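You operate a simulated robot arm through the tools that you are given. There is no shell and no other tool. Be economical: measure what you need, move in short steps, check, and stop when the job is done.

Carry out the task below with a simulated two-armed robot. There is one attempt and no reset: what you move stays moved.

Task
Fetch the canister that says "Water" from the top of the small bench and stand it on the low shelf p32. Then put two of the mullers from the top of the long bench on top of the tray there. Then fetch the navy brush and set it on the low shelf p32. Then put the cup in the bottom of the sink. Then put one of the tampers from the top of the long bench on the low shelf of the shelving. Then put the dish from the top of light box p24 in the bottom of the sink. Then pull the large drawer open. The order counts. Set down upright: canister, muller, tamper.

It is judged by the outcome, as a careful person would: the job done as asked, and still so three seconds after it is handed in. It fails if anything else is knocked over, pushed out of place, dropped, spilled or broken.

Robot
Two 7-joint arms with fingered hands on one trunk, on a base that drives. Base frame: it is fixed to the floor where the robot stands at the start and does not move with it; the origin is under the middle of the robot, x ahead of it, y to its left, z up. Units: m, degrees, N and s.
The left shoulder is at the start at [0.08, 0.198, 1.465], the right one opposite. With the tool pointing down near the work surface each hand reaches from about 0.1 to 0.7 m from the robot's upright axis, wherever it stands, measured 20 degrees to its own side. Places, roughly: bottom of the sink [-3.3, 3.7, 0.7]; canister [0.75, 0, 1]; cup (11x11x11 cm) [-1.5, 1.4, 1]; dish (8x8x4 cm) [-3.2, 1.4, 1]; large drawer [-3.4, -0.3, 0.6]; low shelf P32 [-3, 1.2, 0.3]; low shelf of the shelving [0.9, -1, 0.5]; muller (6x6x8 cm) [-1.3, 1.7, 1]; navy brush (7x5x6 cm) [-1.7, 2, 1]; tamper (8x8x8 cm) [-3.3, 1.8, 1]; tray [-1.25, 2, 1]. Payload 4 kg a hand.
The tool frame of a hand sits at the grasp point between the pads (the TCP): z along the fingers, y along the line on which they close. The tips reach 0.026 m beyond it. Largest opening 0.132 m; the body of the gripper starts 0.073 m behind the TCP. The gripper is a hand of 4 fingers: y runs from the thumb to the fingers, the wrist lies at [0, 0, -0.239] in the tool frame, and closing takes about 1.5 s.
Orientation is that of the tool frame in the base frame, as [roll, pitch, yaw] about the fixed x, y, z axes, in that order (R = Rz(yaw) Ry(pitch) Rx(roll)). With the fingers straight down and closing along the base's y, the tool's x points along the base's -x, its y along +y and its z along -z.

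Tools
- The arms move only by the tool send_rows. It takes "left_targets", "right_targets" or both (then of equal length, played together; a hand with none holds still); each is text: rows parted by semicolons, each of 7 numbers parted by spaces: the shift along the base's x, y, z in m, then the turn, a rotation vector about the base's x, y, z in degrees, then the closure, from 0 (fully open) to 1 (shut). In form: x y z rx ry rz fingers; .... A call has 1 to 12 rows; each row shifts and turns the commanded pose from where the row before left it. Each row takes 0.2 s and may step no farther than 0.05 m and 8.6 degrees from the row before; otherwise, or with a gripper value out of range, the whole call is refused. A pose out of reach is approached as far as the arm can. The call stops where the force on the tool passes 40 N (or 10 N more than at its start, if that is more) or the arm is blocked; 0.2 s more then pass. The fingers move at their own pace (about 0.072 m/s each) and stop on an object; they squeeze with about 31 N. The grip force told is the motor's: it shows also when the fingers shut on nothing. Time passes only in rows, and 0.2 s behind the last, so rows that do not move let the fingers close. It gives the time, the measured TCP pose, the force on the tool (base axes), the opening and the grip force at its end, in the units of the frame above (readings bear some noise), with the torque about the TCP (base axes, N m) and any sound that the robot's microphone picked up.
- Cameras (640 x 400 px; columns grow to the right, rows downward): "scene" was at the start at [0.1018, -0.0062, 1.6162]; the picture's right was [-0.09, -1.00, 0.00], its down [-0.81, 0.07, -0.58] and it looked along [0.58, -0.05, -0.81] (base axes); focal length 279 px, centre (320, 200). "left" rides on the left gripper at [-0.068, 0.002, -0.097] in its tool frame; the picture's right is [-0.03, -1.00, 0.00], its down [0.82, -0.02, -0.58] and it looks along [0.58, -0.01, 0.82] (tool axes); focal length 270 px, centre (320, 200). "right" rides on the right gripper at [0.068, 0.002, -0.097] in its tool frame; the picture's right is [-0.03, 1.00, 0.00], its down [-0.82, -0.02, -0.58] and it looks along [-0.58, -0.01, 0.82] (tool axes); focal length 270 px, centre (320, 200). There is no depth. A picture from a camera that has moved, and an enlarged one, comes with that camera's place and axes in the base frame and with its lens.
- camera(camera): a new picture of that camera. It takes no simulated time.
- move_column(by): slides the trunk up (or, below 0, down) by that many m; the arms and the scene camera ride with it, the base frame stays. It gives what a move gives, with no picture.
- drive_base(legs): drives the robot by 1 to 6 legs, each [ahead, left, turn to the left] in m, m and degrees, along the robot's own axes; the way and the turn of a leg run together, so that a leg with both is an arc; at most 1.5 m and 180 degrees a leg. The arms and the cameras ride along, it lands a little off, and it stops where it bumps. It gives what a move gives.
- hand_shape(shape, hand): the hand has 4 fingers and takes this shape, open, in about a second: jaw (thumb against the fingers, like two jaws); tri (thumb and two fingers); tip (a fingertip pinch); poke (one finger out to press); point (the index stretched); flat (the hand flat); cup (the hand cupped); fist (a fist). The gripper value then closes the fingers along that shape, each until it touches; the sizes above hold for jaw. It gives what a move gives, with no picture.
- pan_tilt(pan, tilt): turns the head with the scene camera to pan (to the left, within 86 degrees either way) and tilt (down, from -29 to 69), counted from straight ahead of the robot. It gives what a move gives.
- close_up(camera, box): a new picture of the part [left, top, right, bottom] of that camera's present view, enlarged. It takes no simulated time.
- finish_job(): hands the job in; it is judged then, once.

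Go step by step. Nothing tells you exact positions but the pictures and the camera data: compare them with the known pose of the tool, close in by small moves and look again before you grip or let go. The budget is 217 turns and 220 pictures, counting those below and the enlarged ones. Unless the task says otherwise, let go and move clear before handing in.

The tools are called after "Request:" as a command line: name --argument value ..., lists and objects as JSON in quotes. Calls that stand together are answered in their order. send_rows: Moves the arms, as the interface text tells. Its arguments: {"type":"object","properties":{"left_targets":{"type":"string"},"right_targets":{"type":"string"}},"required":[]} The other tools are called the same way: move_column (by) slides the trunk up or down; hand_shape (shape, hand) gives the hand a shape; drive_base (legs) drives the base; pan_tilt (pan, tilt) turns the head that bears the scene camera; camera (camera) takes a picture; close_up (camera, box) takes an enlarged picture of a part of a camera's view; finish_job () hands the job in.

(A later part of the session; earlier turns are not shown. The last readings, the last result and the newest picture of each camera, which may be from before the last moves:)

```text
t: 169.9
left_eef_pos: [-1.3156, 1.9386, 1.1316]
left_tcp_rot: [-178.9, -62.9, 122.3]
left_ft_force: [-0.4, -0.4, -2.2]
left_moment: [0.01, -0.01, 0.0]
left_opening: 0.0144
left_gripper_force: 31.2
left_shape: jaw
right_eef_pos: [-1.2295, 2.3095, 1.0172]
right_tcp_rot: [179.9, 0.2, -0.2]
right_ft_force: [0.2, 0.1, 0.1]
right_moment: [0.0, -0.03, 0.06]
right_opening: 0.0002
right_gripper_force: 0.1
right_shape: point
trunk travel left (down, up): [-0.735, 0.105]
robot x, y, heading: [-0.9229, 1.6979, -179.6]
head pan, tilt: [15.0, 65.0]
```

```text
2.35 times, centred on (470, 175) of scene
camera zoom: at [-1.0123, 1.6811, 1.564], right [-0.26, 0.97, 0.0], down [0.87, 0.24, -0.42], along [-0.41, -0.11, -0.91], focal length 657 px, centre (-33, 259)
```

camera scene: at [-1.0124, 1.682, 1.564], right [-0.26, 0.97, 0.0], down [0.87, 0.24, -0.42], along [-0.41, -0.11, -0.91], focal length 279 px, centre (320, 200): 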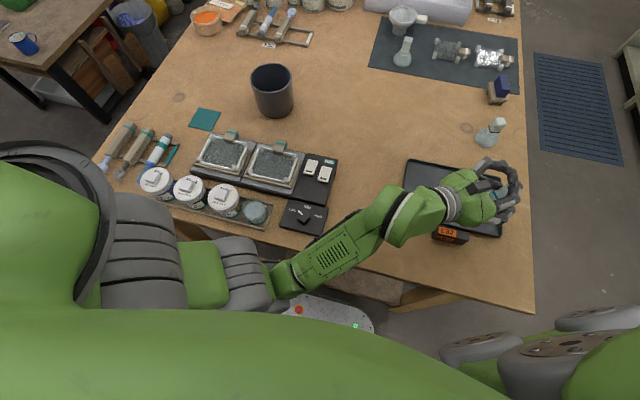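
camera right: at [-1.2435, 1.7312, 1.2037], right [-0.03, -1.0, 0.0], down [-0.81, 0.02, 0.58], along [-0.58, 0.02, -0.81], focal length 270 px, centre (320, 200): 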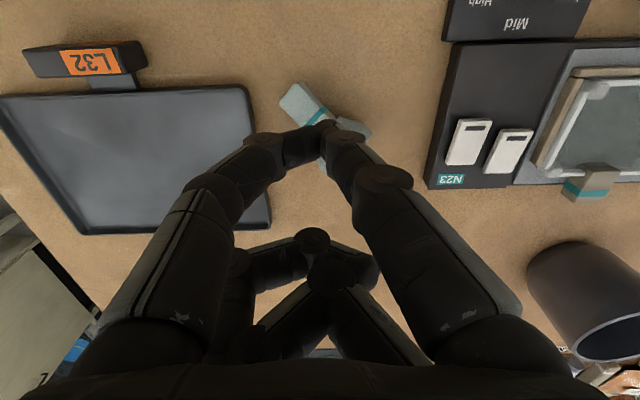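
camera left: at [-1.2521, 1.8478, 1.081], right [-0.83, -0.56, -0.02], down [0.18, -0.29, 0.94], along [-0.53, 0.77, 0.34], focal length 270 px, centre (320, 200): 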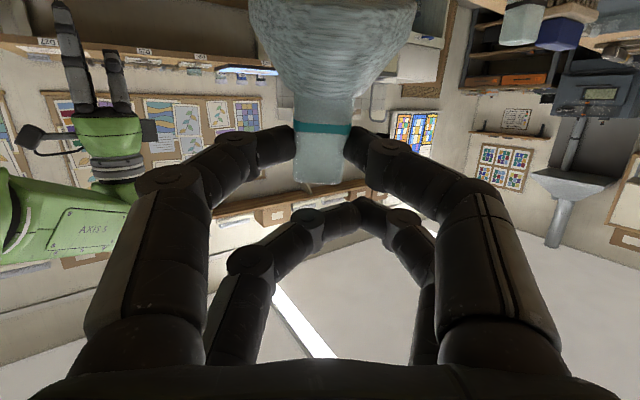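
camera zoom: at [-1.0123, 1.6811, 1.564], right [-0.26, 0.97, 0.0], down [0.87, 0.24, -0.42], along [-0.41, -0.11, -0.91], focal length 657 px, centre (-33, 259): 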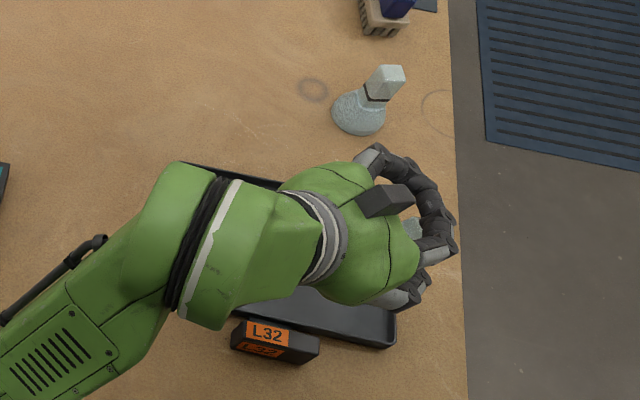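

The commanded pose resets to the measured one each call. I now shift −x over the tray at this tilt.

Request:
send_rows --left_targets "-0.03 -0.005 -0.005 0 0 0 1;-0.03 -0.005 -0.005 0 0 0 1;-0.025 0 -0.01 0 0 0 1;0 0 -0.015 0 0 0 1;0 0 0 0 0 0 1"

Request:
close_up --camera "scene" --box '[380, 90, 560, 260]'

```text
t: 171.1
left_eef_pos: [-1.3798, 1.9266, 1.1141]
left_tcp_rot: [-179.0, -62.9, 122.4]
left_ft_force: [0.2, 0.1, -1.7]
left_moment: [0.03, 0.0, 0.01]
left_opening: 0.0143
left_gripper_force: 31.4
left_shape: jaw
left hand out of reach, approached as far as the arm can: row 3, 4
right_eef_pos: [-1.23, 2.3094, 1.017]
right_tcp_rot: [179.8, 0.2, -0.2]
right_ft_force: [-0.1, -0.5, 0.2]
right_moment: [0.01, 0.02, 0.01]
right_opening: 0.0001
right_gripper_force: 0.0
right_shape: point
trunk travel left (down, up): [-0.735, 0.105]
robot x, y, heading: [-0.9215, 1.6993, -179.9]
head pan, tilt: [15.0, 65.0]
```

```text
2.35 times, centred on (470, 175) of scene
camera zoom: at [-1.013, 1.6814, 1.564], right [-0.26, 0.97, 0.0], down [0.88, 0.24, -0.42], along [-0.41, -0.11, -0.91], focal length 657 px, centre (-33, 259)
```

zoom: 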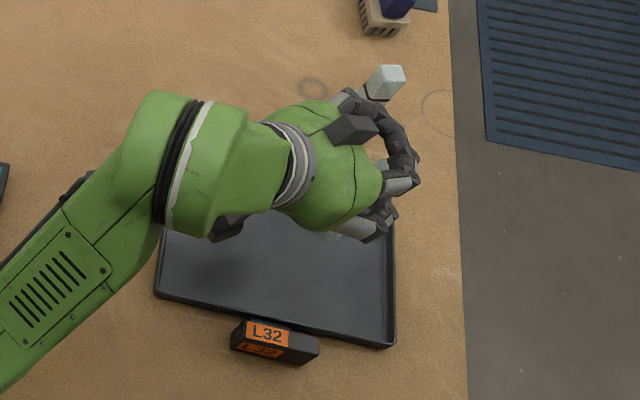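

The muller's base is over the tray now. I lower rigidly with the trunk.

Request:
move_column --by -0.05

Request:
camera --camera "left"

Request:
pan_tilt --pan -20 --tilt 60

Request:
camera --camera "scene"

```text
t: 172.0
left_eef_pos: [-1.3694, 1.927, 1.0703]
left_tcp_rot: [-177.8, -63.3, 121.3]
left_ft_force: [0.5, 0.8, -1.5]
left_moment: [0.01, 0.02, -0.02]
left_opening: 0.0143
left_gripper_force: 31.1
left_shape: jaw
right_eef_pos: [-1.2204, 2.3107, 0.9734]
right_tcp_rot: [180.0, 0.9, -0.1]
right_ft_force: [0.5, 0.2, -0.6]
right_moment: [0.0, -0.01, -0.02]
right_opening: 0.0001
right_gripper_force: 0.1
right_shape: point
trunk travel left (down, up): [-0.685, 0.155]
robot x, y, heading: [-0.9235, 1.6985, -179.6]
head pan, tilt: [15.0, 65.0]
```

```text
132 pictures are left
camera left: at [-1.3028, 1.8292, 1.0527], right [-0.83, -0.56, -0.01], down [0.08, -0.13, 0.99], along [-0.55, 0.82, 0.15], focal length 270 px, centre (320, 200)
```

left: 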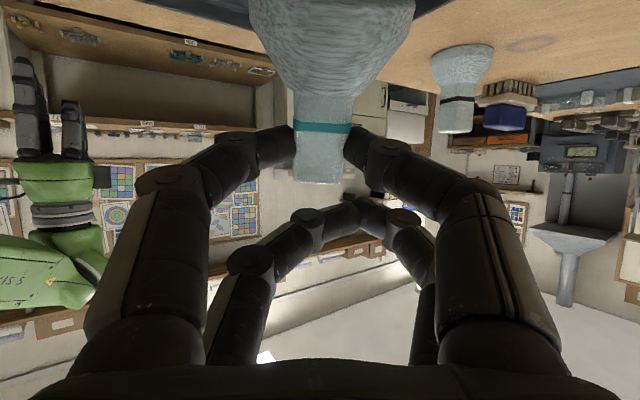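

```text
t: 173.1
left_eef_pos: [-1.3682, 1.9259, 1.0705]
left_tcp_rot: [-177.8, -63.5, 121.2]
left_ft_force: [1.3, 0.5, -2.0]
left_moment: [0.01, 0.0, -0.03]
left_opening: 0.0145
left_gripper_force: 31.0
left_shape: jaw
right_eef_pos: [-1.2208, 2.3097, 0.9726]
right_tcp_rot: [179.9, 0.9, -0.2]
right_ft_force: [-0.6, -0.2, -0.7]
right_moment: [0.01, -0.01, 0.0]
right_opening: 0.0002
right_gripper_force: 0.1
right_shape: point
trunk travel left (down, up): [-0.685, 0.155]
robot x, y, heading: [-0.9249, 1.6978, -180.0]
head pan, tilt: [-20.0, 60.0]
```

```text
131 pictures are left
camera scene: at [-1.0007, 1.7199, 1.5213], right [0.34, 0.94, 0.0], down [0.81, -0.29, -0.51], along [-0.48, 0.17, -0.86], focal length 279 px, centre (320, 200)
```

scene: 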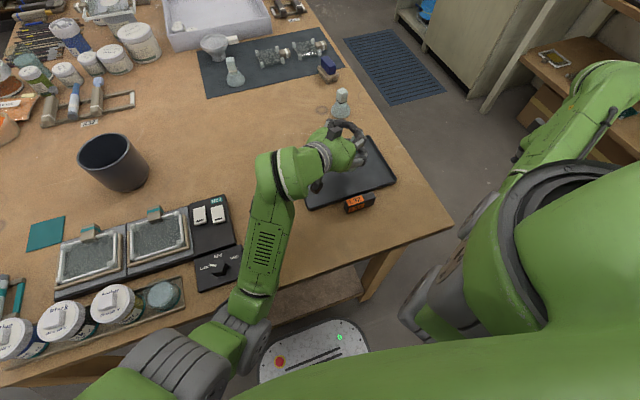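

Something (likely the elbow) begins to touch the bench, so no more trunk lowering. I raise the trunk slightly and lower by the arm alone in small steps.

Request:
move_column --by 0.015

Request:
send_rows --left_targets "0 0 -0.012 0 0 0 1;0 0 -0.01 0 0 0 1;0 0 -0.008 0 0 0 1;0 0 0 0 0 0 1"

Request:
close_up --camera "scene" --box '[270, 80, 430, 230]'

```text
t: 173.7
left_eef_pos: [-1.375, 1.9274, 1.083]
left_tcp_rot: [-178.2, -63.3, 121.7]
left_ft_force: [-0.7, 1.0, -1.5]
left_moment: [-0.02, 0.01, 0.0]
left_opening: 0.0144
left_gripper_force: 30.3
left_shape: jaw
right_eef_pos: [-1.225, 2.3103, 0.9865]
right_tcp_rot: [179.9, 0.5, -0.3]
right_ft_force: [0.3, 0.1, -0.2]
right_moment: [-0.01, 0.03, 0.02]
right_opening: 0.0
right_gripper_force: 0.0
right_shape: point
trunk travel left (down, up): [-0.7, 0.14]
robot x, y, heading: [-0.9246, 1.6967, -180.2]
head pan, tilt: [-20.0, 60.0]
```

```text
t: 174.7
left_eef_pos: [-1.3753, 1.9285, 1.0876]
left_tcp_rot: [-177.6, -64.1, 121.2]
left_ft_force: [0.1, -0.3, -2.3]
left_moment: [-0.01, 0.02, -0.01]
left_opening: 0.0144
left_gripper_force: 31.2
left_shape: jaw
left hand out of reach, approached as far as the arm can: row 1, 2, 3
right_eef_pos: [-1.2296, 2.3123, 0.986]
right_tcp_rot: [179.8, 0.3, -0.2]
right_ft_force: [-0.9, 0.5, 0.4]
right_moment: [0.02, 0.01, -0.01]
right_opening: 0.0001
right_gripper_force: 0.1
right_shape: point
trunk travel left (down, up): [-0.7, 0.14]
robot x, y, heading: [-0.9291, 1.6945, -180.0]
head pan, tilt: [-20.0, 60.0]
```

```text
2.67 times, centred on (350, 155) of scene
camera zoom: at [-1.0154, 1.724, 1.5379], right [0.34, 0.94, 0.0], down [0.81, -0.3, -0.5], along [-0.47, 0.17, -0.87], focal length 744 px, centre (240, 320)
```

zoom: 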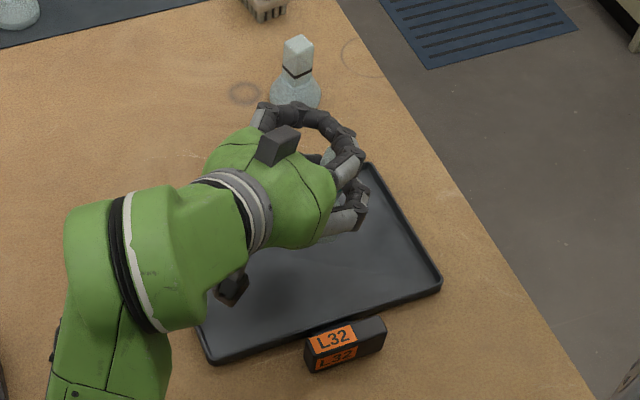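

I relax the tilt a bit more (to about 56°) while lowering.

Request:
send_rows --left_targets "0 0 0 -4 -2.5 0 1;0 0 -0.01 -2.8 -1.7 0 1;0 0 -0.015 0 0 0 1;0 0 -0.01 0 0 0 1;0 0 0 0 0 0 1"

Request:
camera --camera "left"

```text
t: 175.9
left_eef_pos: [-1.3719, 1.9236, 1.0419]
left_tcp_rot: [-178.4, -55.4, 121.8]
left_ft_force: [2.7, 4.1, 18.4]
left_moment: [0.32, -0.16, 0.01]
left_opening: 0.0144
left_gripper_force: 30.8
left_shape: jaw
right_eef_pos: [-1.2275, 2.309, 0.9842]
right_tcp_rot: [179.9, 0.4, -0.2]
right_ft_force: [-0.2, 0.3, 0.5]
right_moment: [0.01, -0.01, 0.03]
right_opening: 0.0
right_gripper_force: 0.1
right_shape: point
trunk travel left (down, up): [-0.7, 0.14]
robot x, y, heading: [-0.9243, 1.6972, -179.9]
head pan, tilt: [-20.0, 60.0]
```

```text
129 pictures are left
camera left: at [-1.3043, 1.825, 1.0406], right [-0.83, -0.56, -0.01], down [0.0, -0.01, 1.0], along [-0.56, 0.83, 0.01], focal length 270 px, centre (320, 200)
```

left: 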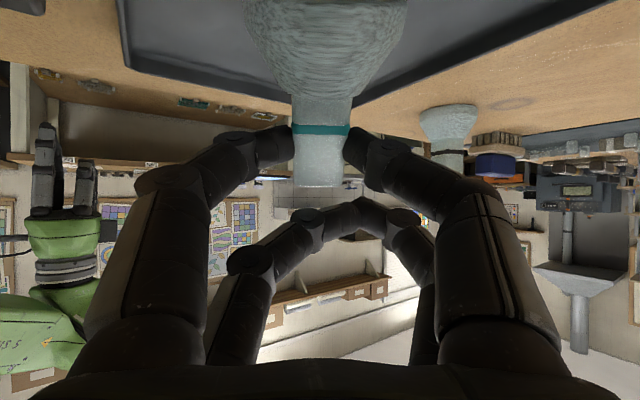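

Contact with the tray at the expected height, leaning about 35°, within its self-righting range. I ease off the load and open.

Request:
send_rows --left_targets "0 0 0.003 0 0 0 1;0 0 0 0 0 0 0.85;0 0 0 0 0 0 0.75;0 0 0 0 0 0 0.6;0 0 0 0 0 0 0.5;0 0 0 0 0 0 0.5;0 0 0 0 0 0 0.5"

Request:
camera --camera "left"

Request:
close_up --camera "scene" --box '[270, 80, 430, 230]'

```text
t: 177.5
left_eef_pos: [-1.3719, 1.9224, 1.0405]
left_tcp_rot: [-178.7, -54.9, 122.1]
left_ft_force: [-0.5, 0.3, -0.4]
left_moment: [0.01, 0.01, 0.04]
left_opening: 0.0655
left_gripper_force: 0.2
left_shape: jaw
right_eef_pos: [-1.2281, 2.3095, 0.9847]
right_tcp_rot: [179.9, 0.4, -0.2]
right_ft_force: [-0.2, 0.5, 0.4]
right_moment: [0.0, 0.02, 0.01]
right_opening: 0.0002
right_gripper_force: 0.0
right_shape: point
trunk travel left (down, up): [-0.7, 0.14]
robot x, y, heading: [-0.9233, 1.6981, -180.0]
head pan, tilt: [-20.0, 60.0]
```

```text
128 pictures are left
camera left: at [-1.3042, 1.8244, 1.0406], right [-0.83, -0.56, -0.01], down [0.0, -0.01, 1.0], along [-0.56, 0.83, 0.0], focal length 270 px, centre (320, 200)
```

left: 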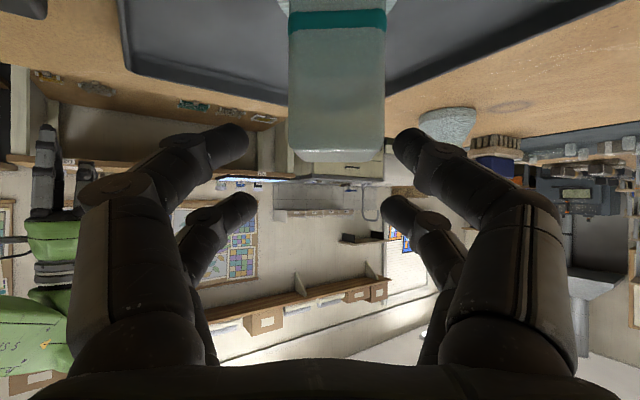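

```text
2.67 times, centred on (350, 155) of scene
camera zoom: at [-1.0139, 1.7193, 1.5348], right [0.34, 0.94, 0.0], down [0.81, -0.29, -0.5], along [-0.47, 0.17, -0.87], focal length 744 px, centre (240, 320)
```

zoom: 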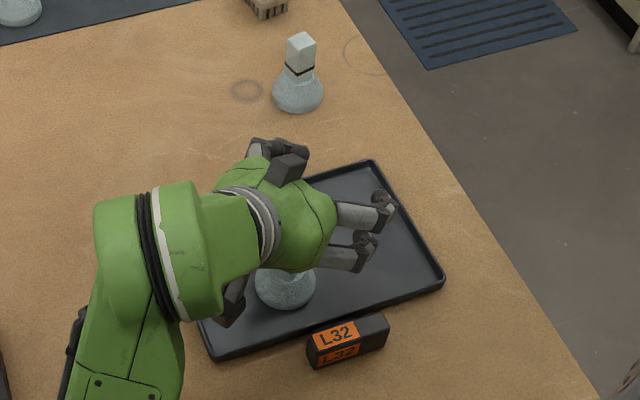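

The muller rocked upright and stands in the tray. I lift the left hand straight up, clear of it.

Request:
send_rows --left_targets "0 0 0.02 0 0 0 0.5;0 0 0.03 0 0 0 0.5;0 0 0.03 0 0 0 0.5;0 0 0.03 0 0 0 0.5"

Request:
move_column --by 0.1

Request:
camera --camera "scene"

```text
t: 178.5
left_eef_pos: [-1.3728, 1.9235, 1.151]
left_tcp_rot: [-178.8, -55.0, 122.2]
left_ft_force: [0.5, 0.6, -0.8]
left_moment: [-0.01, 0.03, -0.01]
left_opening: 0.0653
left_gripper_force: 0.1
left_shape: jaw
right_eef_pos: [-1.2279, 2.3082, 0.9829]
right_tcp_rot: [179.9, 0.3, -0.3]
right_ft_force: [0.9, 0.4, -0.6]
right_moment: [0.01, 0.01, 0.0]
right_opening: 0.0001
right_gripper_force: 0.1
right_shape: point
trunk travel left (down, up): [-0.7, 0.14]
robot x, y, heading: [-0.9267, 1.6957, -180.1]
head pan, tilt: [-20.0, 60.0]
```

```text
t: 179.8
left_eef_pos: [-1.3738, 1.9242, 1.2503]
left_tcp_rot: [-178.8, -54.9, 122.2]
left_ft_force: [-0.8, -0.1, -0.4]
left_moment: [0.02, 0.01, 0.01]
left_opening: 0.0654
left_gripper_force: 0.1
left_shape: jaw
right_eef_pos: [-1.2294, 2.3105, 1.0831]
right_tcp_rot: [180.0, 0.2, -0.2]
right_ft_force: [0.1, 0.6, 0.3]
right_moment: [0.01, -0.01, 0.01]
right_opening: 0.0
right_gripper_force: 0.1
right_shape: point
trunk travel left (down, up): [-0.8, 0.04]
robot x, y, heading: [-0.926, 1.7004, -179.8]
head pan, tilt: [-20.0, 60.0]
```

```text
126 pictures are left
camera scene: at [-1.0162, 1.72, 1.6346], right [0.34, 0.94, 0.0], down [0.81, -0.29, -0.5], along [-0.47, 0.17, -0.87], focal length 279 px, centre (320, 200)
```

scene: 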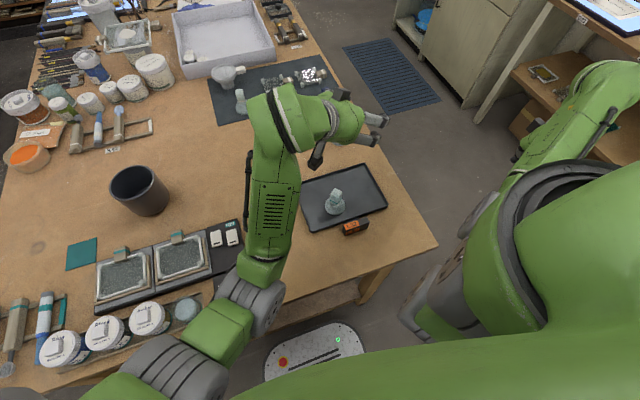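

Muller A stands upright in the tray at about (−1.34, 1.88). Now muller B with the right hand, this time with one finger pair centred on its handle. I set the jaw shape, move left away and right above B.

Request:
hand_shape --hand "right" --shape "jaw"

Request:
send_rows --left_targets "0 -0.03 0 -6.4 -4 0 0.5;0 -0.04 0 -6.4 -4 0 0.5;0 -0.04 0 -6.4 -4 0 0.5;0 -0.045 0 -6.4 -4 0 0.5;0 -0.045 0 0 0 -8 0.5;0 -0.045 0 0 0 -8 0.5;0 -0.045 0 0 0 -8 0.5;0 -0.045 0 0 0 -8 0.5;0.01 -0.045 0 0 0 0 0.5;0.01 -0.045 0 0 0 0 0.5;0.01 -0.04 0 0 0 0 0.5" --right_targets "-0.027 -0.015 0.006 0 0 0 0.4;-0.027 -0.02 0.006 0 0 0 0.4;-0.027 -0.03 0.006 0 0 0 0.4;-0.027 -0.03 0.006 0 0 0 0.4;-0.027 -0.03 0.006 0 0 0 0.4;-0.027 -0.03 0.006 0 0 0 0.4;-0.027 -0.033 0 0 0 0 0.4;-0.027 -0.033 0 0 0 0 0.4;-0.027 -0.033 0 0 0 0 0.4;-0.027 -0.033 0 0 0 0 0.4;-0.027 -0.033 0 0 0 0 0.4"

Request:
camera --camera "right"

Request:
camera --camera "scene"

```text
t: 180.7
left_eef_pos: [-1.373, 1.9243, 1.2504]
left_tcp_rot: [-178.8, -54.9, 122.3]
left_ft_force: [0.3, 0.1, -0.4]
left_moment: [-0.01, 0.0, 0.02]
left_opening: 0.0656
left_gripper_force: 0.0
left_shape: jaw
right_eef_pos: [-1.2306, 2.3098, 1.0831]
right_tcp_rot: [180.0, 0.2, -0.2]
right_ft_force: [-0.9, 0.3, 0.6]
right_moment: [-0.03, 0.02, 0.01]
right_opening: 0.1318
right_gripper_force: 0.1
right_shape: jaw
trunk travel left (down, up): [-0.8, 0.04]
robot x, y, heading: [-0.9222, 1.6977, -180.0]
head pan, tilt: [-20.0, 60.0]
```

```text
t: 183.1
left_eef_pos: [-1.4377, 1.5042, 1.144]
left_tcp_rot: [-178.8, -24.9, 90.1]
left_ft_force: [-0.1, 0.1, 0.3]
left_moment: [0.04, -0.03, -0.03]
left_opening: 0.0655
left_gripper_force: 0.1
left_shape: jaw
left hand out of reach, approached as far as the arm can: row 5, 6, 7, 8, 9, 10, 11
right_eef_pos: [-1.5275, 1.9877, 1.1179]
right_tcp_rot: [-179.9, 0.2, -0.2]
right_ft_force: [-0.9, -0.5, -0.1]
right_moment: [0.01, 0.01, 0.02]
right_opening: 0.0796
right_gripper_force: 0.1
right_shape: jaw
trunk travel left (down, up): [-0.8, 0.04]
robot x, y, heading: [-0.9263, 1.6947, -180.0]
head pan, tilt: [-20.0, 60.0]
```

```text
125 pictures are left
camera right: at [-1.4591, 1.9857, 1.2139], right [-0.03, -1.0, 0.0], down [-0.81, 0.02, 0.58], along [-0.58, 0.02, -0.81], focal length 270 px, centre (320, 200)
```

right: 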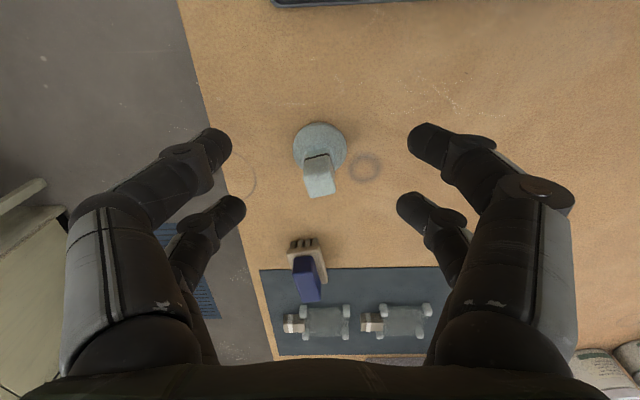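

```text
124 pictures are left
camera scene: at [-1.0184, 1.7172, 1.6345], right [0.34, 0.94, 0.0], down [0.82, -0.29, -0.5], along [-0.47, 0.17, -0.87], focal length 279 px, centre (320, 200)
```

scene: 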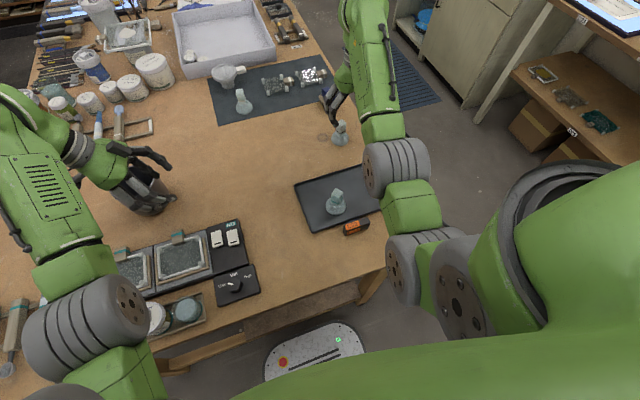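

B's handle is at about (−1.566, 1.992). I move the left hand up from near the cup, and lower the right hand so one pair is centred on B's handle, then close.

Request:
send_rows --left_targets "0 0 0.02 0 0 0 0.5;0.02 0 0.02 0 0 0 0.5;0.02 0 0.01 0 0 0 0.5;0.02 0 0 0 0 0 0.5;0 0 0 0 0 0 0.5;0 0 0 0 0 0 0.5;0 0 0 0 0 0 0.5;0 0 0 0 0 0 0.5;0 0 0 0 0 0 0.5;0 0 0 0 0 0 0.5" --right_targets "-0.0185 0.003 -0.02 0 0 0 0.4;0 0 -0.03 0 0 0 0.4;0 0 -0.03 0 0 0 0.4;0 0 -0.022 0 0 0 0.4;0 0 0 0 0 0 0.4;0 0 0 0 0 0 0.6;0 0 0 0 0 0 0.8;0 0 0 0 0 0 1;0 0 0 0 0 0 1;0 0 0 0 0 0 1"

Request:
camera --camera "right"

```text
t: 185.3
left_eef_pos: [-1.4384, 1.5158, 1.1492]
left_tcp_rot: [-178.7, -24.9, 90.1]
left_ft_force: [0.2, 0.2, 0.5]
left_moment: [0.0, 0.0, -0.02]
left_opening: 0.0656
left_gripper_force: 0.1
left_shape: jaw
left hand out of reach, approached as far as the arm can: row 1, 2, 3, 4
right_eef_pos: [-1.5456, 1.9925, 1.0175]
right_tcp_rot: [179.8, 0.3, -0.3]
right_ft_force: [-0.8, 1.5, 0.8]
right_moment: [-0.01, 0.01, 0.02]
right_opening: 0.0
right_gripper_force: 31.0
right_shape: jaw
trunk travel left (down, up): [-0.8, 0.04]
robot x, y, heading: [-0.9236, 1.6966, -180.1]
head pan, tilt: [-20.0, 60.0]
```

```text
123 pictures are left
camera right: at [-1.4774, 1.9906, 1.1131], right [-0.03, -1.0, 0.0], down [-0.81, 0.02, 0.58], along [-0.58, 0.02, -0.81], focal length 270 px, centre (320, 200)
```

right: 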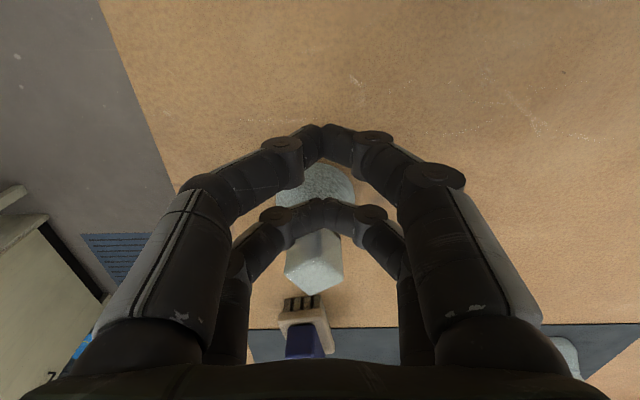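

Both pairs closed just short of the block. I reopen, shift 20 mm further and close again.

Request:
send_rows --right_targets "0 0 0 0 0 0 0.7;0 0 0 0 0 0 0.5;0 0 0 0 0 0 0.4;0 0 0 0 0 0 0.4;-0.02 0 0 0 0 0 0.4;0 0 0 0 0 0 0.6;0 0 0 0 0 0 0.8;0 0 0 0 0 0 1;0 0 0 0 0 0 1;0 0 0 0 0 0 1"

Request:
camera --camera "right"

```text
t: 187.5
left_eef_pos: [-1.4384, 1.5143, 1.1499]
left_tcp_rot: [-178.6, -24.7, 90.1]
left_ft_force: [-0.2, 0.6, 0.6]
left_moment: [-0.01, 0.01, -0.04]
left_opening: 0.0655
left_gripper_force: 0.1
left_shape: jaw
right_eef_pos: [-1.5648, 1.9919, 1.0167]
right_tcp_rot: [179.9, 0.2, -0.2]
right_ft_force: [0.9, -0.1, -0.6]
right_moment: [-0.01, 0.01, 0.0]
right_opening: 0.0002
right_gripper_force: 30.7
right_shape: jaw
trunk travel left (down, up): [-0.8, 0.04]
robot x, y, heading: [-0.9235, 1.6967, -179.8]
head pan, tilt: [-20.0, 60.0]
```

```text
122 pictures are left
camera right: at [-1.4966, 1.9901, 1.1131], right [-0.03, -1.0, 0.0], down [-0.81, 0.02, 0.58], along [-0.58, 0.02, -0.81], focal length 270 px, centre (320, 200)
```

right: 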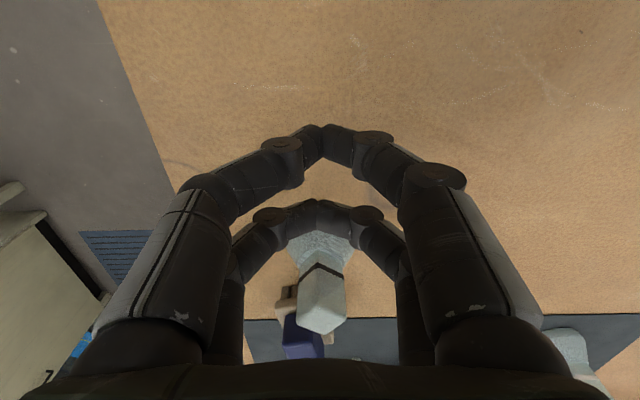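

The handle keeps being squeezed away. Better: grip the round base low with both pairs straddling it, from the other side of the bench where B and the navy brush are closer. I open, rise and drive round to that side.

Request:
send_rows --right_targets "0.01 0 0 0 0 0 0.8;0.01 0 0 0 0 0 0.6;0 0 0.03 0 0 0 0.5;0 0 0.04 0 0 0 0.4;0 0 0.04 0 0 0 0.4"

Request:
drive_base --legs '[[-0.4, 0, 0], [0, -0.97, 0], [0, 0, 90]]'

Request:
pan_tilt --pan -40 --tilt 35

Request:
camera --camera "scene"

```text
t: 188.7
left_eef_pos: [-1.4399, 1.5153, 1.1501]
left_tcp_rot: [-178.7, -24.9, 90.0]
left_ft_force: [0.0, 0.4, 0.4]
left_moment: [-0.01, -0.01, 0.01]
left_opening: 0.0655
left_gripper_force: 0.1
left_shape: jaw
right_eef_pos: [-1.5427, 1.9942, 1.1284]
right_tcp_rot: [180.0, 0.1, 0.0]
right_ft_force: [0.9, 0.1, 0.0]
right_moment: [0.04, 0.04, 0.0]
right_opening: 0.0789
right_gripper_force: 0.1
right_shape: jaw
trunk travel left (down, up): [-0.8, 0.04]
robot x, y, heading: [-0.9237, 1.6968, -179.6]
head pan, tilt: [-20.0, 60.0]
```

```text
t: 199.7
left_eef_pos: [-0.3281, 2.1427, 1.1496]
left_tcp_rot: [-178.7, -24.6, -179.5]
left_ft_force: [0.4, 0.4, -0.2]
left_moment: [0.04, -0.02, -0.04]
left_opening: 0.0656
left_gripper_force: 0.0
left_shape: jaw
right_eef_pos: [-0.8067, 2.0368, 1.1284]
right_tcp_rot: [179.9, 0.2, 90.0]
right_ft_force: [0.9, 0.0, 0.1]
right_moment: [-0.01, 0.03, 0.04]
right_opening: 0.0784
right_gripper_force: 0.0
right_shape: jaw
trunk travel left (down, up): [-0.8, 0.04]
robot x, y, heading: [-0.5136, 2.6567, -89.7]
head pan, tilt: [-20.0, 60.0]
```

```text
t: 200.6
left_eef_pos: [-0.3272, 2.1434, 1.1494]
left_tcp_rot: [-178.7, -24.7, -179.6]
left_ft_force: [-0.3, -0.1, 0.2]
left_moment: [-0.01, 0.04, -0.02]
left_opening: 0.0655
left_gripper_force: 0.1
left_shape: jaw
right_eef_pos: [-0.8064, 2.0358, 1.1279]
right_tcp_rot: [179.9, 0.2, 90.1]
right_ft_force: [-0.2, -0.1, -0.5]
right_moment: [-0.01, 0.0, -0.02]
right_opening: 0.0789
right_gripper_force: 0.0
right_shape: jaw
trunk travel left (down, up): [-0.8, 0.04]
robot x, y, heading: [-0.5155, 2.6586, -89.5]
head pan, tilt: [-40.0, 35.0]
```

```text
121 pictures are left
camera scene: at [-0.5686, 2.5604, 1.6688], right [-0.77, 0.64, 0.0], down [0.37, 0.44, -0.82], along [-0.52, -0.63, -0.57], focal length 279 px, centre (320, 200)
```

scene: 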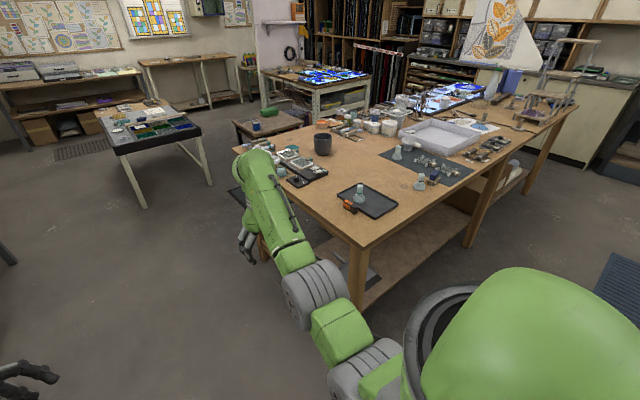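

All objects are standing. I strafe along the bench's far side to stand opposite B and the tray.

Request:
drive_base --legs '[[0, -0.85, -0.5], [0.13, 0, 0]]'

Request:
pan_tilt --pan -10 --tilt 50

Request:
camera --camera "scene"

Request:
camera --camera "right"

```text
t: 206.0
left_eef_pos: [-1.193, 2.0181, 1.1514]
left_tcp_rot: [-178.6, -24.7, 179.1]
left_ft_force: [0.5, 1.0, -0.1]
left_moment: [-0.04, -0.01, 0.01]
left_opening: 0.0653
left_gripper_force: 0.0
left_shape: jaw
right_eef_pos: [-1.6735, 1.9188, 1.1307]
right_tcp_rot: [179.9, 0.5, 89.1]
right_ft_force: [0.2, 0.7, 0.4]
right_moment: [-0.02, -0.04, -0.02]
right_opening: 0.0789
right_gripper_force: 0.0
right_shape: jaw
trunk travel left (down, up): [-0.8, 0.04]
robot x, y, heading: [-1.3667, 2.5307, -90.8]
head pan, tilt: [-40.0, 35.0]
```

```text
t: 206.9
left_eef_pos: [-1.1938, 2.0108, 1.1485]
left_tcp_rot: [-178.8, -24.7, 179.4]
left_ft_force: [0.3, 0.3, 0.2]
left_moment: [0.01, 0.0, -0.02]
left_opening: 0.0655
left_gripper_force: 0.0
left_shape: jaw
right_eef_pos: [-1.6759, 1.9121, 1.1261]
right_tcp_rot: [179.9, 0.0, 89.2]
right_ft_force: [0.7, 0.2, 0.2]
right_moment: [0.01, -0.01, 0.01]
right_opening: 0.0787
right_gripper_force: 0.1
right_shape: jaw
trunk travel left (down, up): [-0.8, 0.04]
robot x, y, heading: [-1.3677, 2.5301, -90.5]
head pan, tilt: [-10.0, 50.0]
```

```text
120 pictures are left
camera scene: at [-1.3837, 2.4228, 1.647], right [-0.98, 0.19, 0.0], down [0.14, 0.75, -0.64], along [-0.12, -0.63, -0.77], focal length 279 px, centre (320, 200)
```

scene: 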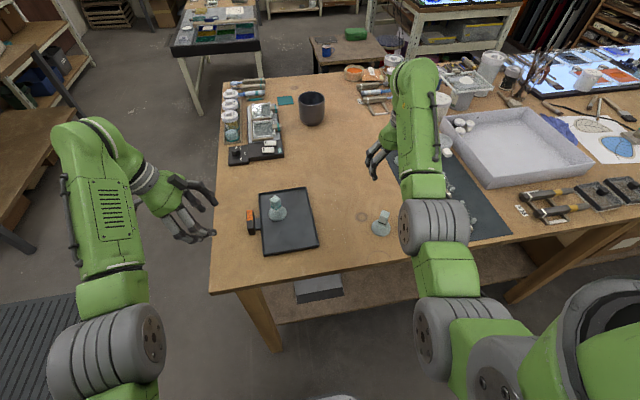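

```text
119 pictures are left
camera right: at [-1.6719, 1.9809, 1.2235], right [1.0, -0.04, 0.0], down [-0.03, -0.81, 0.58], along [-0.02, -0.58, -0.81], focal length 270 px, centre (320, 200)
```

right: 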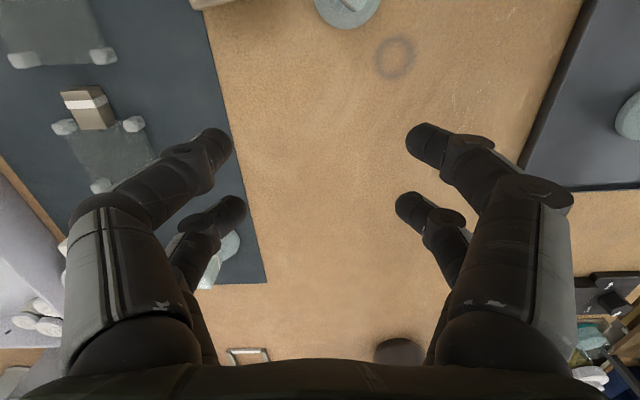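

B stands at about (−1.653, 1.982). I move the right hand over it, opened wide.

Request:
send_rows --right_targets "0.008 0.025 0 0 0 0 0.2;0.008 0.025 -0.01 0 0 0 0.2;0.007 0.02 -0.02 0 0 0 0.2;0 0 0 0 0 0 0.2"

Request:
camera --camera "right"

```text
t: 207.9
left_eef_pos: [-1.1932, 2.0125, 1.1497]
left_tcp_rot: [-178.6, -24.8, 179.3]
left_ft_force: [0.3, 0.0, 0.7]
left_moment: [0.02, 0.02, 0.0]
left_opening: 0.0656
left_gripper_force: 0.1
left_shape: jaw
right_eef_pos: [-1.6506, 1.9837, 1.0971]
right_tcp_rot: [180.0, 0.3, 89.0]
right_ft_force: [0.1, -0.3, -0.2]
right_moment: [0.03, -0.03, 0.0]
right_opening: 0.1053
right_gripper_force: 0.2
right_shape: jaw
trunk travel left (down, up): [-0.8, 0.04]
robot x, y, heading: [-1.3666, 2.5319, -90.5]
head pan, tilt: [-10.0, 50.0]
```

```text
118 pictures are left
camera right: at [-1.6479, 2.0527, 1.1938], right [1.0, -0.04, 0.0], down [-0.03, -0.81, 0.58], along [-0.02, -0.58, -0.81], focal length 270 px, centre (320, 200)
```

right: 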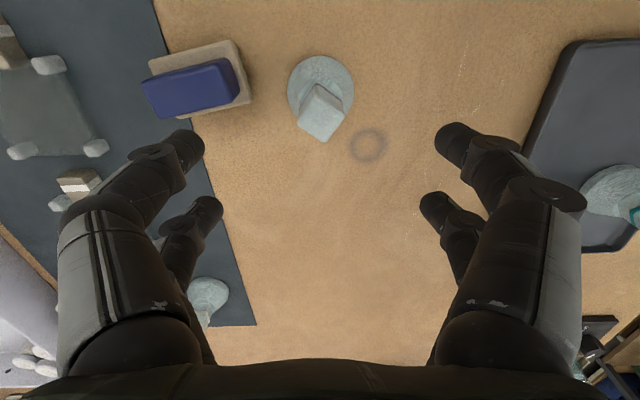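

The navy brush is close on one side, so I use a narrower opening (8 cm) and descend halfway first.

Request:
send_rows --right_targets "0.0076 0.014 0 0 0 0 0.4;0 0 0 0 0 0 0.4;0 0 -0.03 0 0 0 0.4;0 0 -0.025 0 0 0 0.4"

Request:
camera --camera "right"

```text
t: 208.9
left_eef_pos: [-1.1935, 2.0113, 1.1498]
left_tcp_rot: [-178.8, -24.7, 179.4]
left_ft_force: [-0.2, -0.1, 0.0]
left_moment: [0.02, -0.01, -0.01]
left_opening: 0.0656
left_gripper_force: 0.0
left_shape: jaw
right_eef_pos: [-1.6427, 1.9976, 1.0412]
right_tcp_rot: [179.9, 0.2, 89.2]
right_ft_force: [-0.7, 1.0, -0.9]
right_moment: [0.0, -0.01, -0.01]
right_opening: 0.0797
right_gripper_force: 0.1
right_shape: jaw
trunk travel left (down, up): [-0.8, 0.04]
robot x, y, heading: [-1.3661, 2.5316, -90.8]
head pan, tilt: [-10.0, 50.0]
```

```text
117 pictures are left
camera right: at [-1.6406, 2.0663, 1.1388], right [1.0, -0.04, 0.0], down [-0.04, -0.81, 0.58], along [-0.02, -0.58, -0.81], focal length 270 px, centre (320, 200)
```

right: 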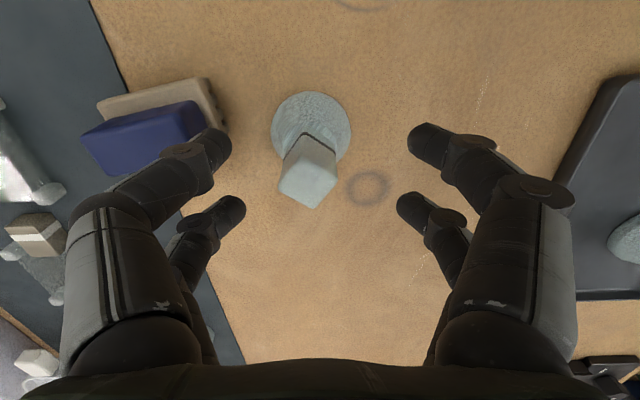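

Alignment is good. I descend to the base and close.

Request:
send_rows --right_targets "-0.001 0.001 -0.02 0 0 0 0.42;0 0 -0.02 0 0 0 0.42;0 0 -0.014 0 0 0 0.42;0 0 0 0 0 0 0.6;0 0 0 0 0 0 0.8;0 0 0 0 0 0 1;0 0 0 0 0 0 1"

Request:
camera --camera "right"

```text
t: 210.6
left_eef_pos: [-1.1935, 2.0136, 1.1496]
left_tcp_rot: [-178.6, -24.7, 179.4]
left_ft_force: [0.9, 0.5, 0.7]
left_moment: [0.05, -0.02, 0.01]
left_opening: 0.0655
left_gripper_force: 0.0
left_shape: jaw
right_eef_pos: [-1.6444, 1.9989, 0.9878]
right_tcp_rot: [179.9, 0.1, 89.0]
right_ft_force: [0.1, 0.9, -0.2]
right_moment: [-0.05, 0.05, 0.02]
right_opening: 0.0233
right_gripper_force: 31.3
right_shape: jaw
trunk travel left (down, up): [-0.8, 0.04]
robot x, y, heading: [-1.3704, 2.5322, -90.5]
head pan, tilt: [-10.0, 50.0]
```

```text
116 pictures are left
camera right: at [-1.6415, 2.068, 1.0845], right [1.0, -0.04, 0.0], down [-0.03, -0.81, 0.58], along [-0.02, -0.58, -0.81], focal length 270 px, centre (320, 200)
```

right: 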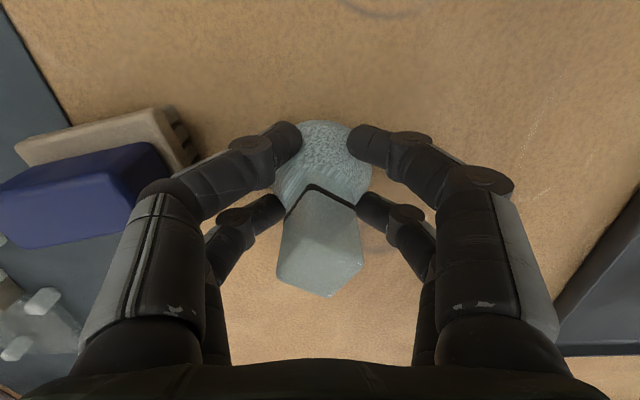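

It is held by both pairs. I test the lift.

Request:
send_rows --right_targets "0 0 0.01 0 0 0 1;0 0 0.02 0 0 0 1;0 0 0.02 0 0 0 1;0 0 0.02 0 0 0 1;0 0 0 0 0 0 1"

Request:
camera --camera "right"

Request:
close_up --camera "scene" --box '[230, 140, 450, 290]'

```text
t: 211.8
left_eef_pos: [-1.1936, 2.0131, 1.1502]
left_tcp_rot: [-178.7, -24.7, 179.3]
left_ft_force: [0.6, -0.5, -0.1]
left_moment: [0.03, 0.01, 0.02]
left_opening: 0.0655
left_gripper_force: 0.1
left_shape: jaw
right_eef_pos: [-1.6446, 1.9975, 1.0601]
right_tcp_rot: [179.8, 0.2, 89.0]
right_ft_force: [-0.1, -0.3, -2.6]
right_moment: [0.03, 0.01, 0.01]
right_opening: 0.0142
right_gripper_force: 31.0
right_shape: jaw
trunk travel left (down, up): [-0.8, 0.04]
robot x, y, heading: [-1.3662, 2.5336, -90.6]
head pan, tilt: [-10.0, 50.0]
```

```text
115 pictures are left
camera right: at [-1.6418, 2.0671, 1.1562], right [1.0, -0.04, 0.0], down [-0.03, -0.81, 0.58], along [-0.02, -0.58, -0.81], focal length 270 px, centre (320, 200)
```

right: 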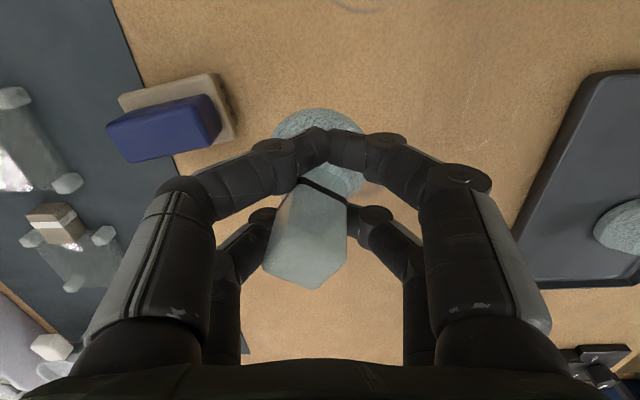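

```text
2.67 times, centred on (340, 215) of scene
camera zoom: at [-1.3838, 2.4252, 1.6471], right [-0.98, 0.18, 0.0], down [0.14, 0.75, -0.64], along [-0.12, -0.63, -0.77], focal length 744 px, centre (267, 160)
```

zoom: 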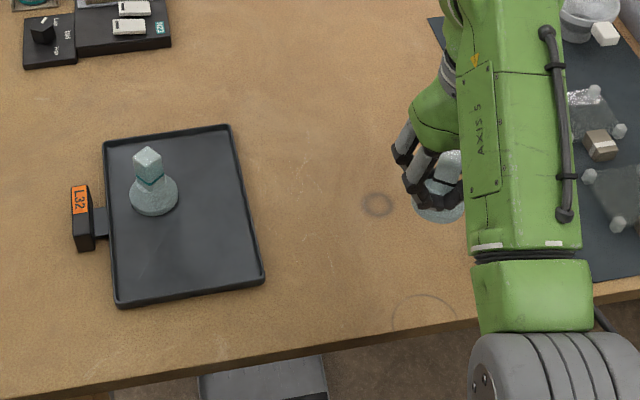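

It is held upright (slid a little in the grip but lifted, about 0.2 kg). I carry it over the free half of the tray.

Request:
send_rows --right_targets "0 0 0.015 0 0 0 1;0.04 -0.005 0.005 0 0 0 1;0.041 -0.006 0 0 0 0 1;0.041 -0.006 0 0 0 0 1;0.041 -0.006 0 0 0 0 1;0.041 -0.006 0 0 0 0 1;0.04 -0.004 0 0 0 0 1;0 0 0 0 0 0 1"

Request:
camera --camera "right"

Request:
close_up --camera "scene" --box '[230, 140, 450, 290]'

```text
t: 213.6
left_eef_pos: [-1.1934, 2.0125, 1.1502]
left_tcp_rot: [-178.6, -24.6, 179.4]
left_ft_force: [0.2, 0.0, 0.1]
left_moment: [-0.01, 0.01, 0.01]
left_opening: 0.0656
left_gripper_force: 0.1
left_shape: jaw
right_eef_pos: [-1.4021, 1.9672, 1.0777]
right_tcp_rot: [179.8, 0.2, 88.9]
right_ft_force: [0.9, 0.6, -2.9]
right_moment: [-0.01, -0.02, 0.0]
right_opening: 0.0142
right_gripper_force: 31.0
right_shape: jaw
trunk travel left (down, up): [-0.8, 0.04]
robot x, y, heading: [-1.3673, 2.5328, -90.8]
head pan, tilt: [-10.0, 50.0]
```

```text
113 pictures are left
camera right: at [-1.3983, 2.0358, 1.1751], right [1.0, -0.04, 0.0], down [-0.04, -0.81, 0.58], along [-0.02, -0.58, -0.81], focal length 270 px, centre (320, 200)
```

right: 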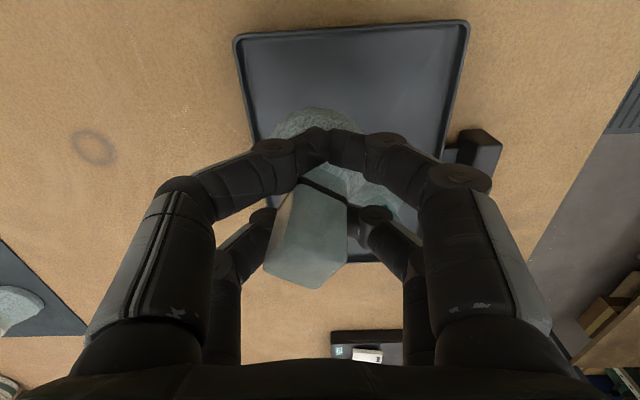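

```text
2.67 times, centred on (340, 215) of scene
camera zoom: at [-1.3841, 2.4255, 1.6472], right [-0.98, 0.18, 0.0], down [0.14, 0.75, -0.64], along [-0.12, -0.63, -0.77], focal length 744 px, centre (267, 160)
```

zoom: 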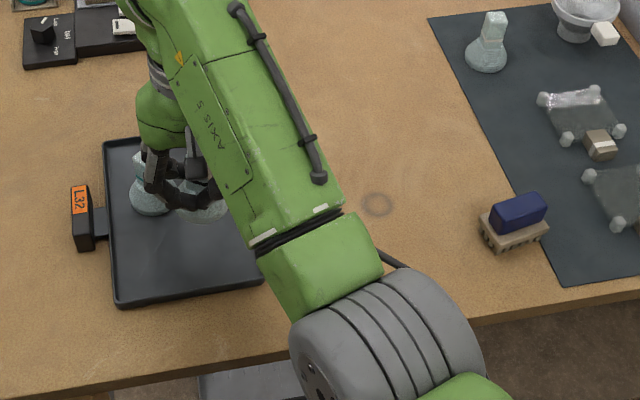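

B hangs over the tray close to A, so I shift it slightly away and lower step by step.

Request:
send_rows --right_targets "-0.012 0.013 -0.01 0 0 0 1;0 0 -0.015 0 0 0 1;0 0 -0.01 0 0 0 1;0 0 -0.008 0 0 0 1;0 0 0 0 0 0 1"

Request:
close_up --camera "scene" --box '[230, 140, 450, 290]'

```text
t: 214.8
left_eef_pos: [-1.194, 2.0129, 1.1497]
left_tcp_rot: [-178.7, -24.9, 179.4]
left_ft_force: [0.2, 1.0, -0.1]
left_moment: [0.01, 0.03, -0.01]
left_opening: 0.0653
left_gripper_force: 0.1
left_shape: jaw
right_eef_pos: [-1.4136, 1.9792, 1.0348]
right_tcp_rot: [180.0, 0.3, 89.0]
right_ft_force: [-0.6, -0.2, -2.8]
right_moment: [0.02, -0.02, 0.02]
right_opening: 0.014
right_gripper_force: 30.7
right_shape: jaw
trunk travel left (down, up): [-0.8, 0.04]
robot x, y, heading: [-1.3719, 2.5306, -90.7]
head pan, tilt: [-10.0, 50.0]
```

```text
2.67 times, centred on (340, 215) of scene
camera zoom: at [-1.3836, 2.4255, 1.6472], right [-0.98, 0.18, 0.0], down [0.14, 0.75, -0.64], along [-0.12, -0.63, -0.77], focal length 744 px, centre (267, 160)
```

zoom: 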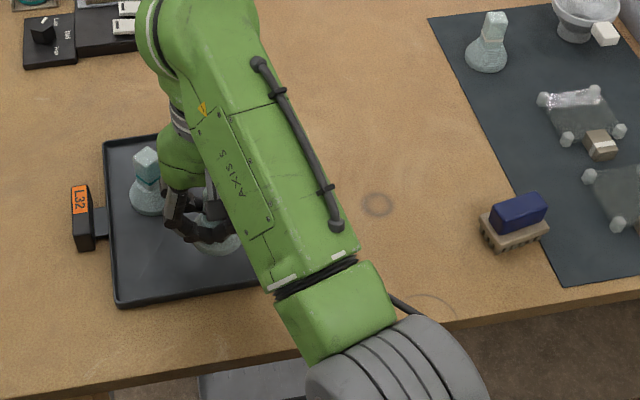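

Request:
send_rows --right_targets "0 0 -0.006 0 0 0 1;0 0 -0.005 0 0 0 1;0 0 -0.004 0 0 0 1;0 0 0 0 0 0 1"

```text
t: 215.8
left_eef_pos: [-1.1927, 2.013, 1.1496]
left_tcp_rot: [-178.7, -24.8, 179.4]
left_ft_force: [0.1, 0.2, 0.3]
left_moment: [0.03, 0.02, -0.01]
left_opening: 0.0654
left_gripper_force: 0.0
left_shape: jaw
right_eef_pos: [-1.4123, 1.9777, 1.019]
right_tcp_rot: [179.9, 0.2, 89.1]
right_ft_force: [0.4, 0.3, -2.0]
right_moment: [0.02, 0.0, 0.01]
right_opening: 0.0141
right_gripper_force: 31.1
right_shape: jaw
trunk travel left (down, up): [-0.8, 0.04]
robot x, y, heading: [-1.37, 2.5304, -90.4]
head pan, tilt: [-10.0, 50.0]
```

No contact yet at TCP z 1.019. I continue lowering in small steps.

Request:
send_rows --right_targets "0 0 -0.004 0 0 0 1;0 0 -0.004 0 0 0 1;0 0 -0.004 0 0 0 1;0 0 -0.004 0 0 0 1;0 0 0 0 0 0 1"

Request:
camera --camera "right"

```text
t: 216.9
left_eef_pos: [-1.1942, 2.0119, 1.15]
left_tcp_rot: [-178.7, -24.9, 179.3]
left_ft_force: [0.2, 0.1, 0.6]
left_moment: [-0.01, -0.01, -0.01]
left_opening: 0.0655
left_gripper_force: 0.1
left_shape: jaw
right_eef_pos: [-1.4125, 1.9792, 1.0059]
right_tcp_rot: [179.9, 0.2, 89.0]
right_ft_force: [0.1, 0.2, -2.3]
right_moment: [0.0, 0.01, -0.03]
right_opening: 0.0142
right_gripper_force: 31.1
right_shape: jaw
trunk travel left (down, up): [-0.8, 0.04]
robot x, y, heading: [-1.3705, 2.5306, -90.5]
head pan, tilt: [-10.0, 50.0]
```

```text
110 pictures are left
camera right: at [-1.4101, 2.0472, 1.1017], right [1.0, -0.04, 0.0], down [-0.03, -0.81, 0.58], along [-0.02, -0.58, -0.81], focal length 270 px, centre (320, 200)
```

right: 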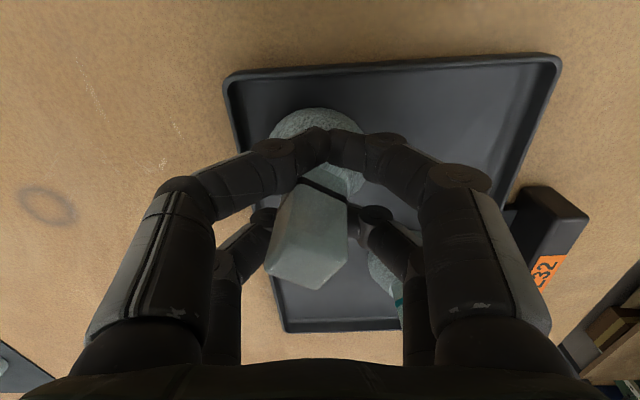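

Request:
send_rows --right_targets "0 0 -0.004 0 0 0 1;0 0 -0.004 0 0 0 1;0 0 -0.003 0 0 0 1;0 0 0 0 0 0 1"

```text
t: 217.9
left_eef_pos: [-1.193, 2.0137, 1.1503]
left_tcp_rot: [-178.6, -24.7, 179.4]
left_ft_force: [-0.6, -0.3, -0.3]
left_moment: [0.01, 0.01, -0.01]
left_opening: 0.0657
left_gripper_force: 0.1
left_shape: jaw
right_eef_pos: [-1.4118, 1.9801, 0.9954]
right_tcp_rot: [179.8, 0.4, 89.1]
right_ft_force: [1.2, 1.4, 5.7]
right_moment: [-0.19, 0.09, 0.02]
right_opening: 0.0139
right_gripper_force: 31.0
right_shape: jaw
trunk travel left (down, up): [-0.8, 0.04]
robot x, y, heading: [-1.3692, 2.5332, -90.4]
head pan, tilt: [-10.0, 50.0]
```

Contact. I open gently and look.

Request:
send_rows --right_targets "0 0 0.002 0 0 0 0.9;0 0 0 0 0 0 0.8;0 0 0 0 0 0 0.7;0 0 0 0 0 0 0.6;0 0 0 0 0 0 0.5;0 0 0 0 0 0 0.45;0 0 0 0 0 0 0.45"

Request:
camera --camera "right"

```text
t: 219.6
left_eef_pos: [-1.1934, 2.0122, 1.1487]
left_tcp_rot: [-178.6, -24.8, 179.4]
left_ft_force: [0.1, 0.3, -0.4]
left_moment: [0.01, 0.0, -0.02]
left_opening: 0.0656
left_gripper_force: 0.0
left_shape: jaw
right_eef_pos: [-1.4126, 1.9802, 0.9962]
right_tcp_rot: [180.0, 0.2, 89.0]
right_ft_force: [2.0, 0.3, 0.2]
right_moment: [-0.01, -0.05, 0.0]
right_opening: 0.0702
right_gripper_force: 0.0
right_shape: jaw
trunk travel left (down, up): [-0.8, 0.04]
robot x, y, heading: [-1.3668, 2.5349, -90.7]
head pan, tilt: [-10.0, 50.0]
```

```text
109 pictures are left
camera right: at [-1.4099, 2.0482, 1.0928], right [1.0, -0.04, 0.0], down [-0.03, -0.81, 0.58], along [-0.02, -0.58, -0.81], focal length 270 px, centre (320, 200)
```

right: 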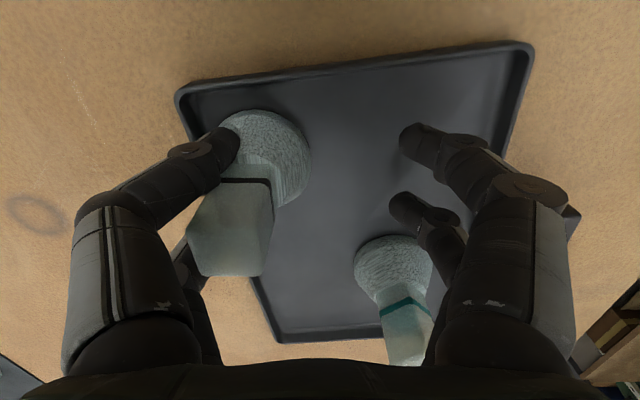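

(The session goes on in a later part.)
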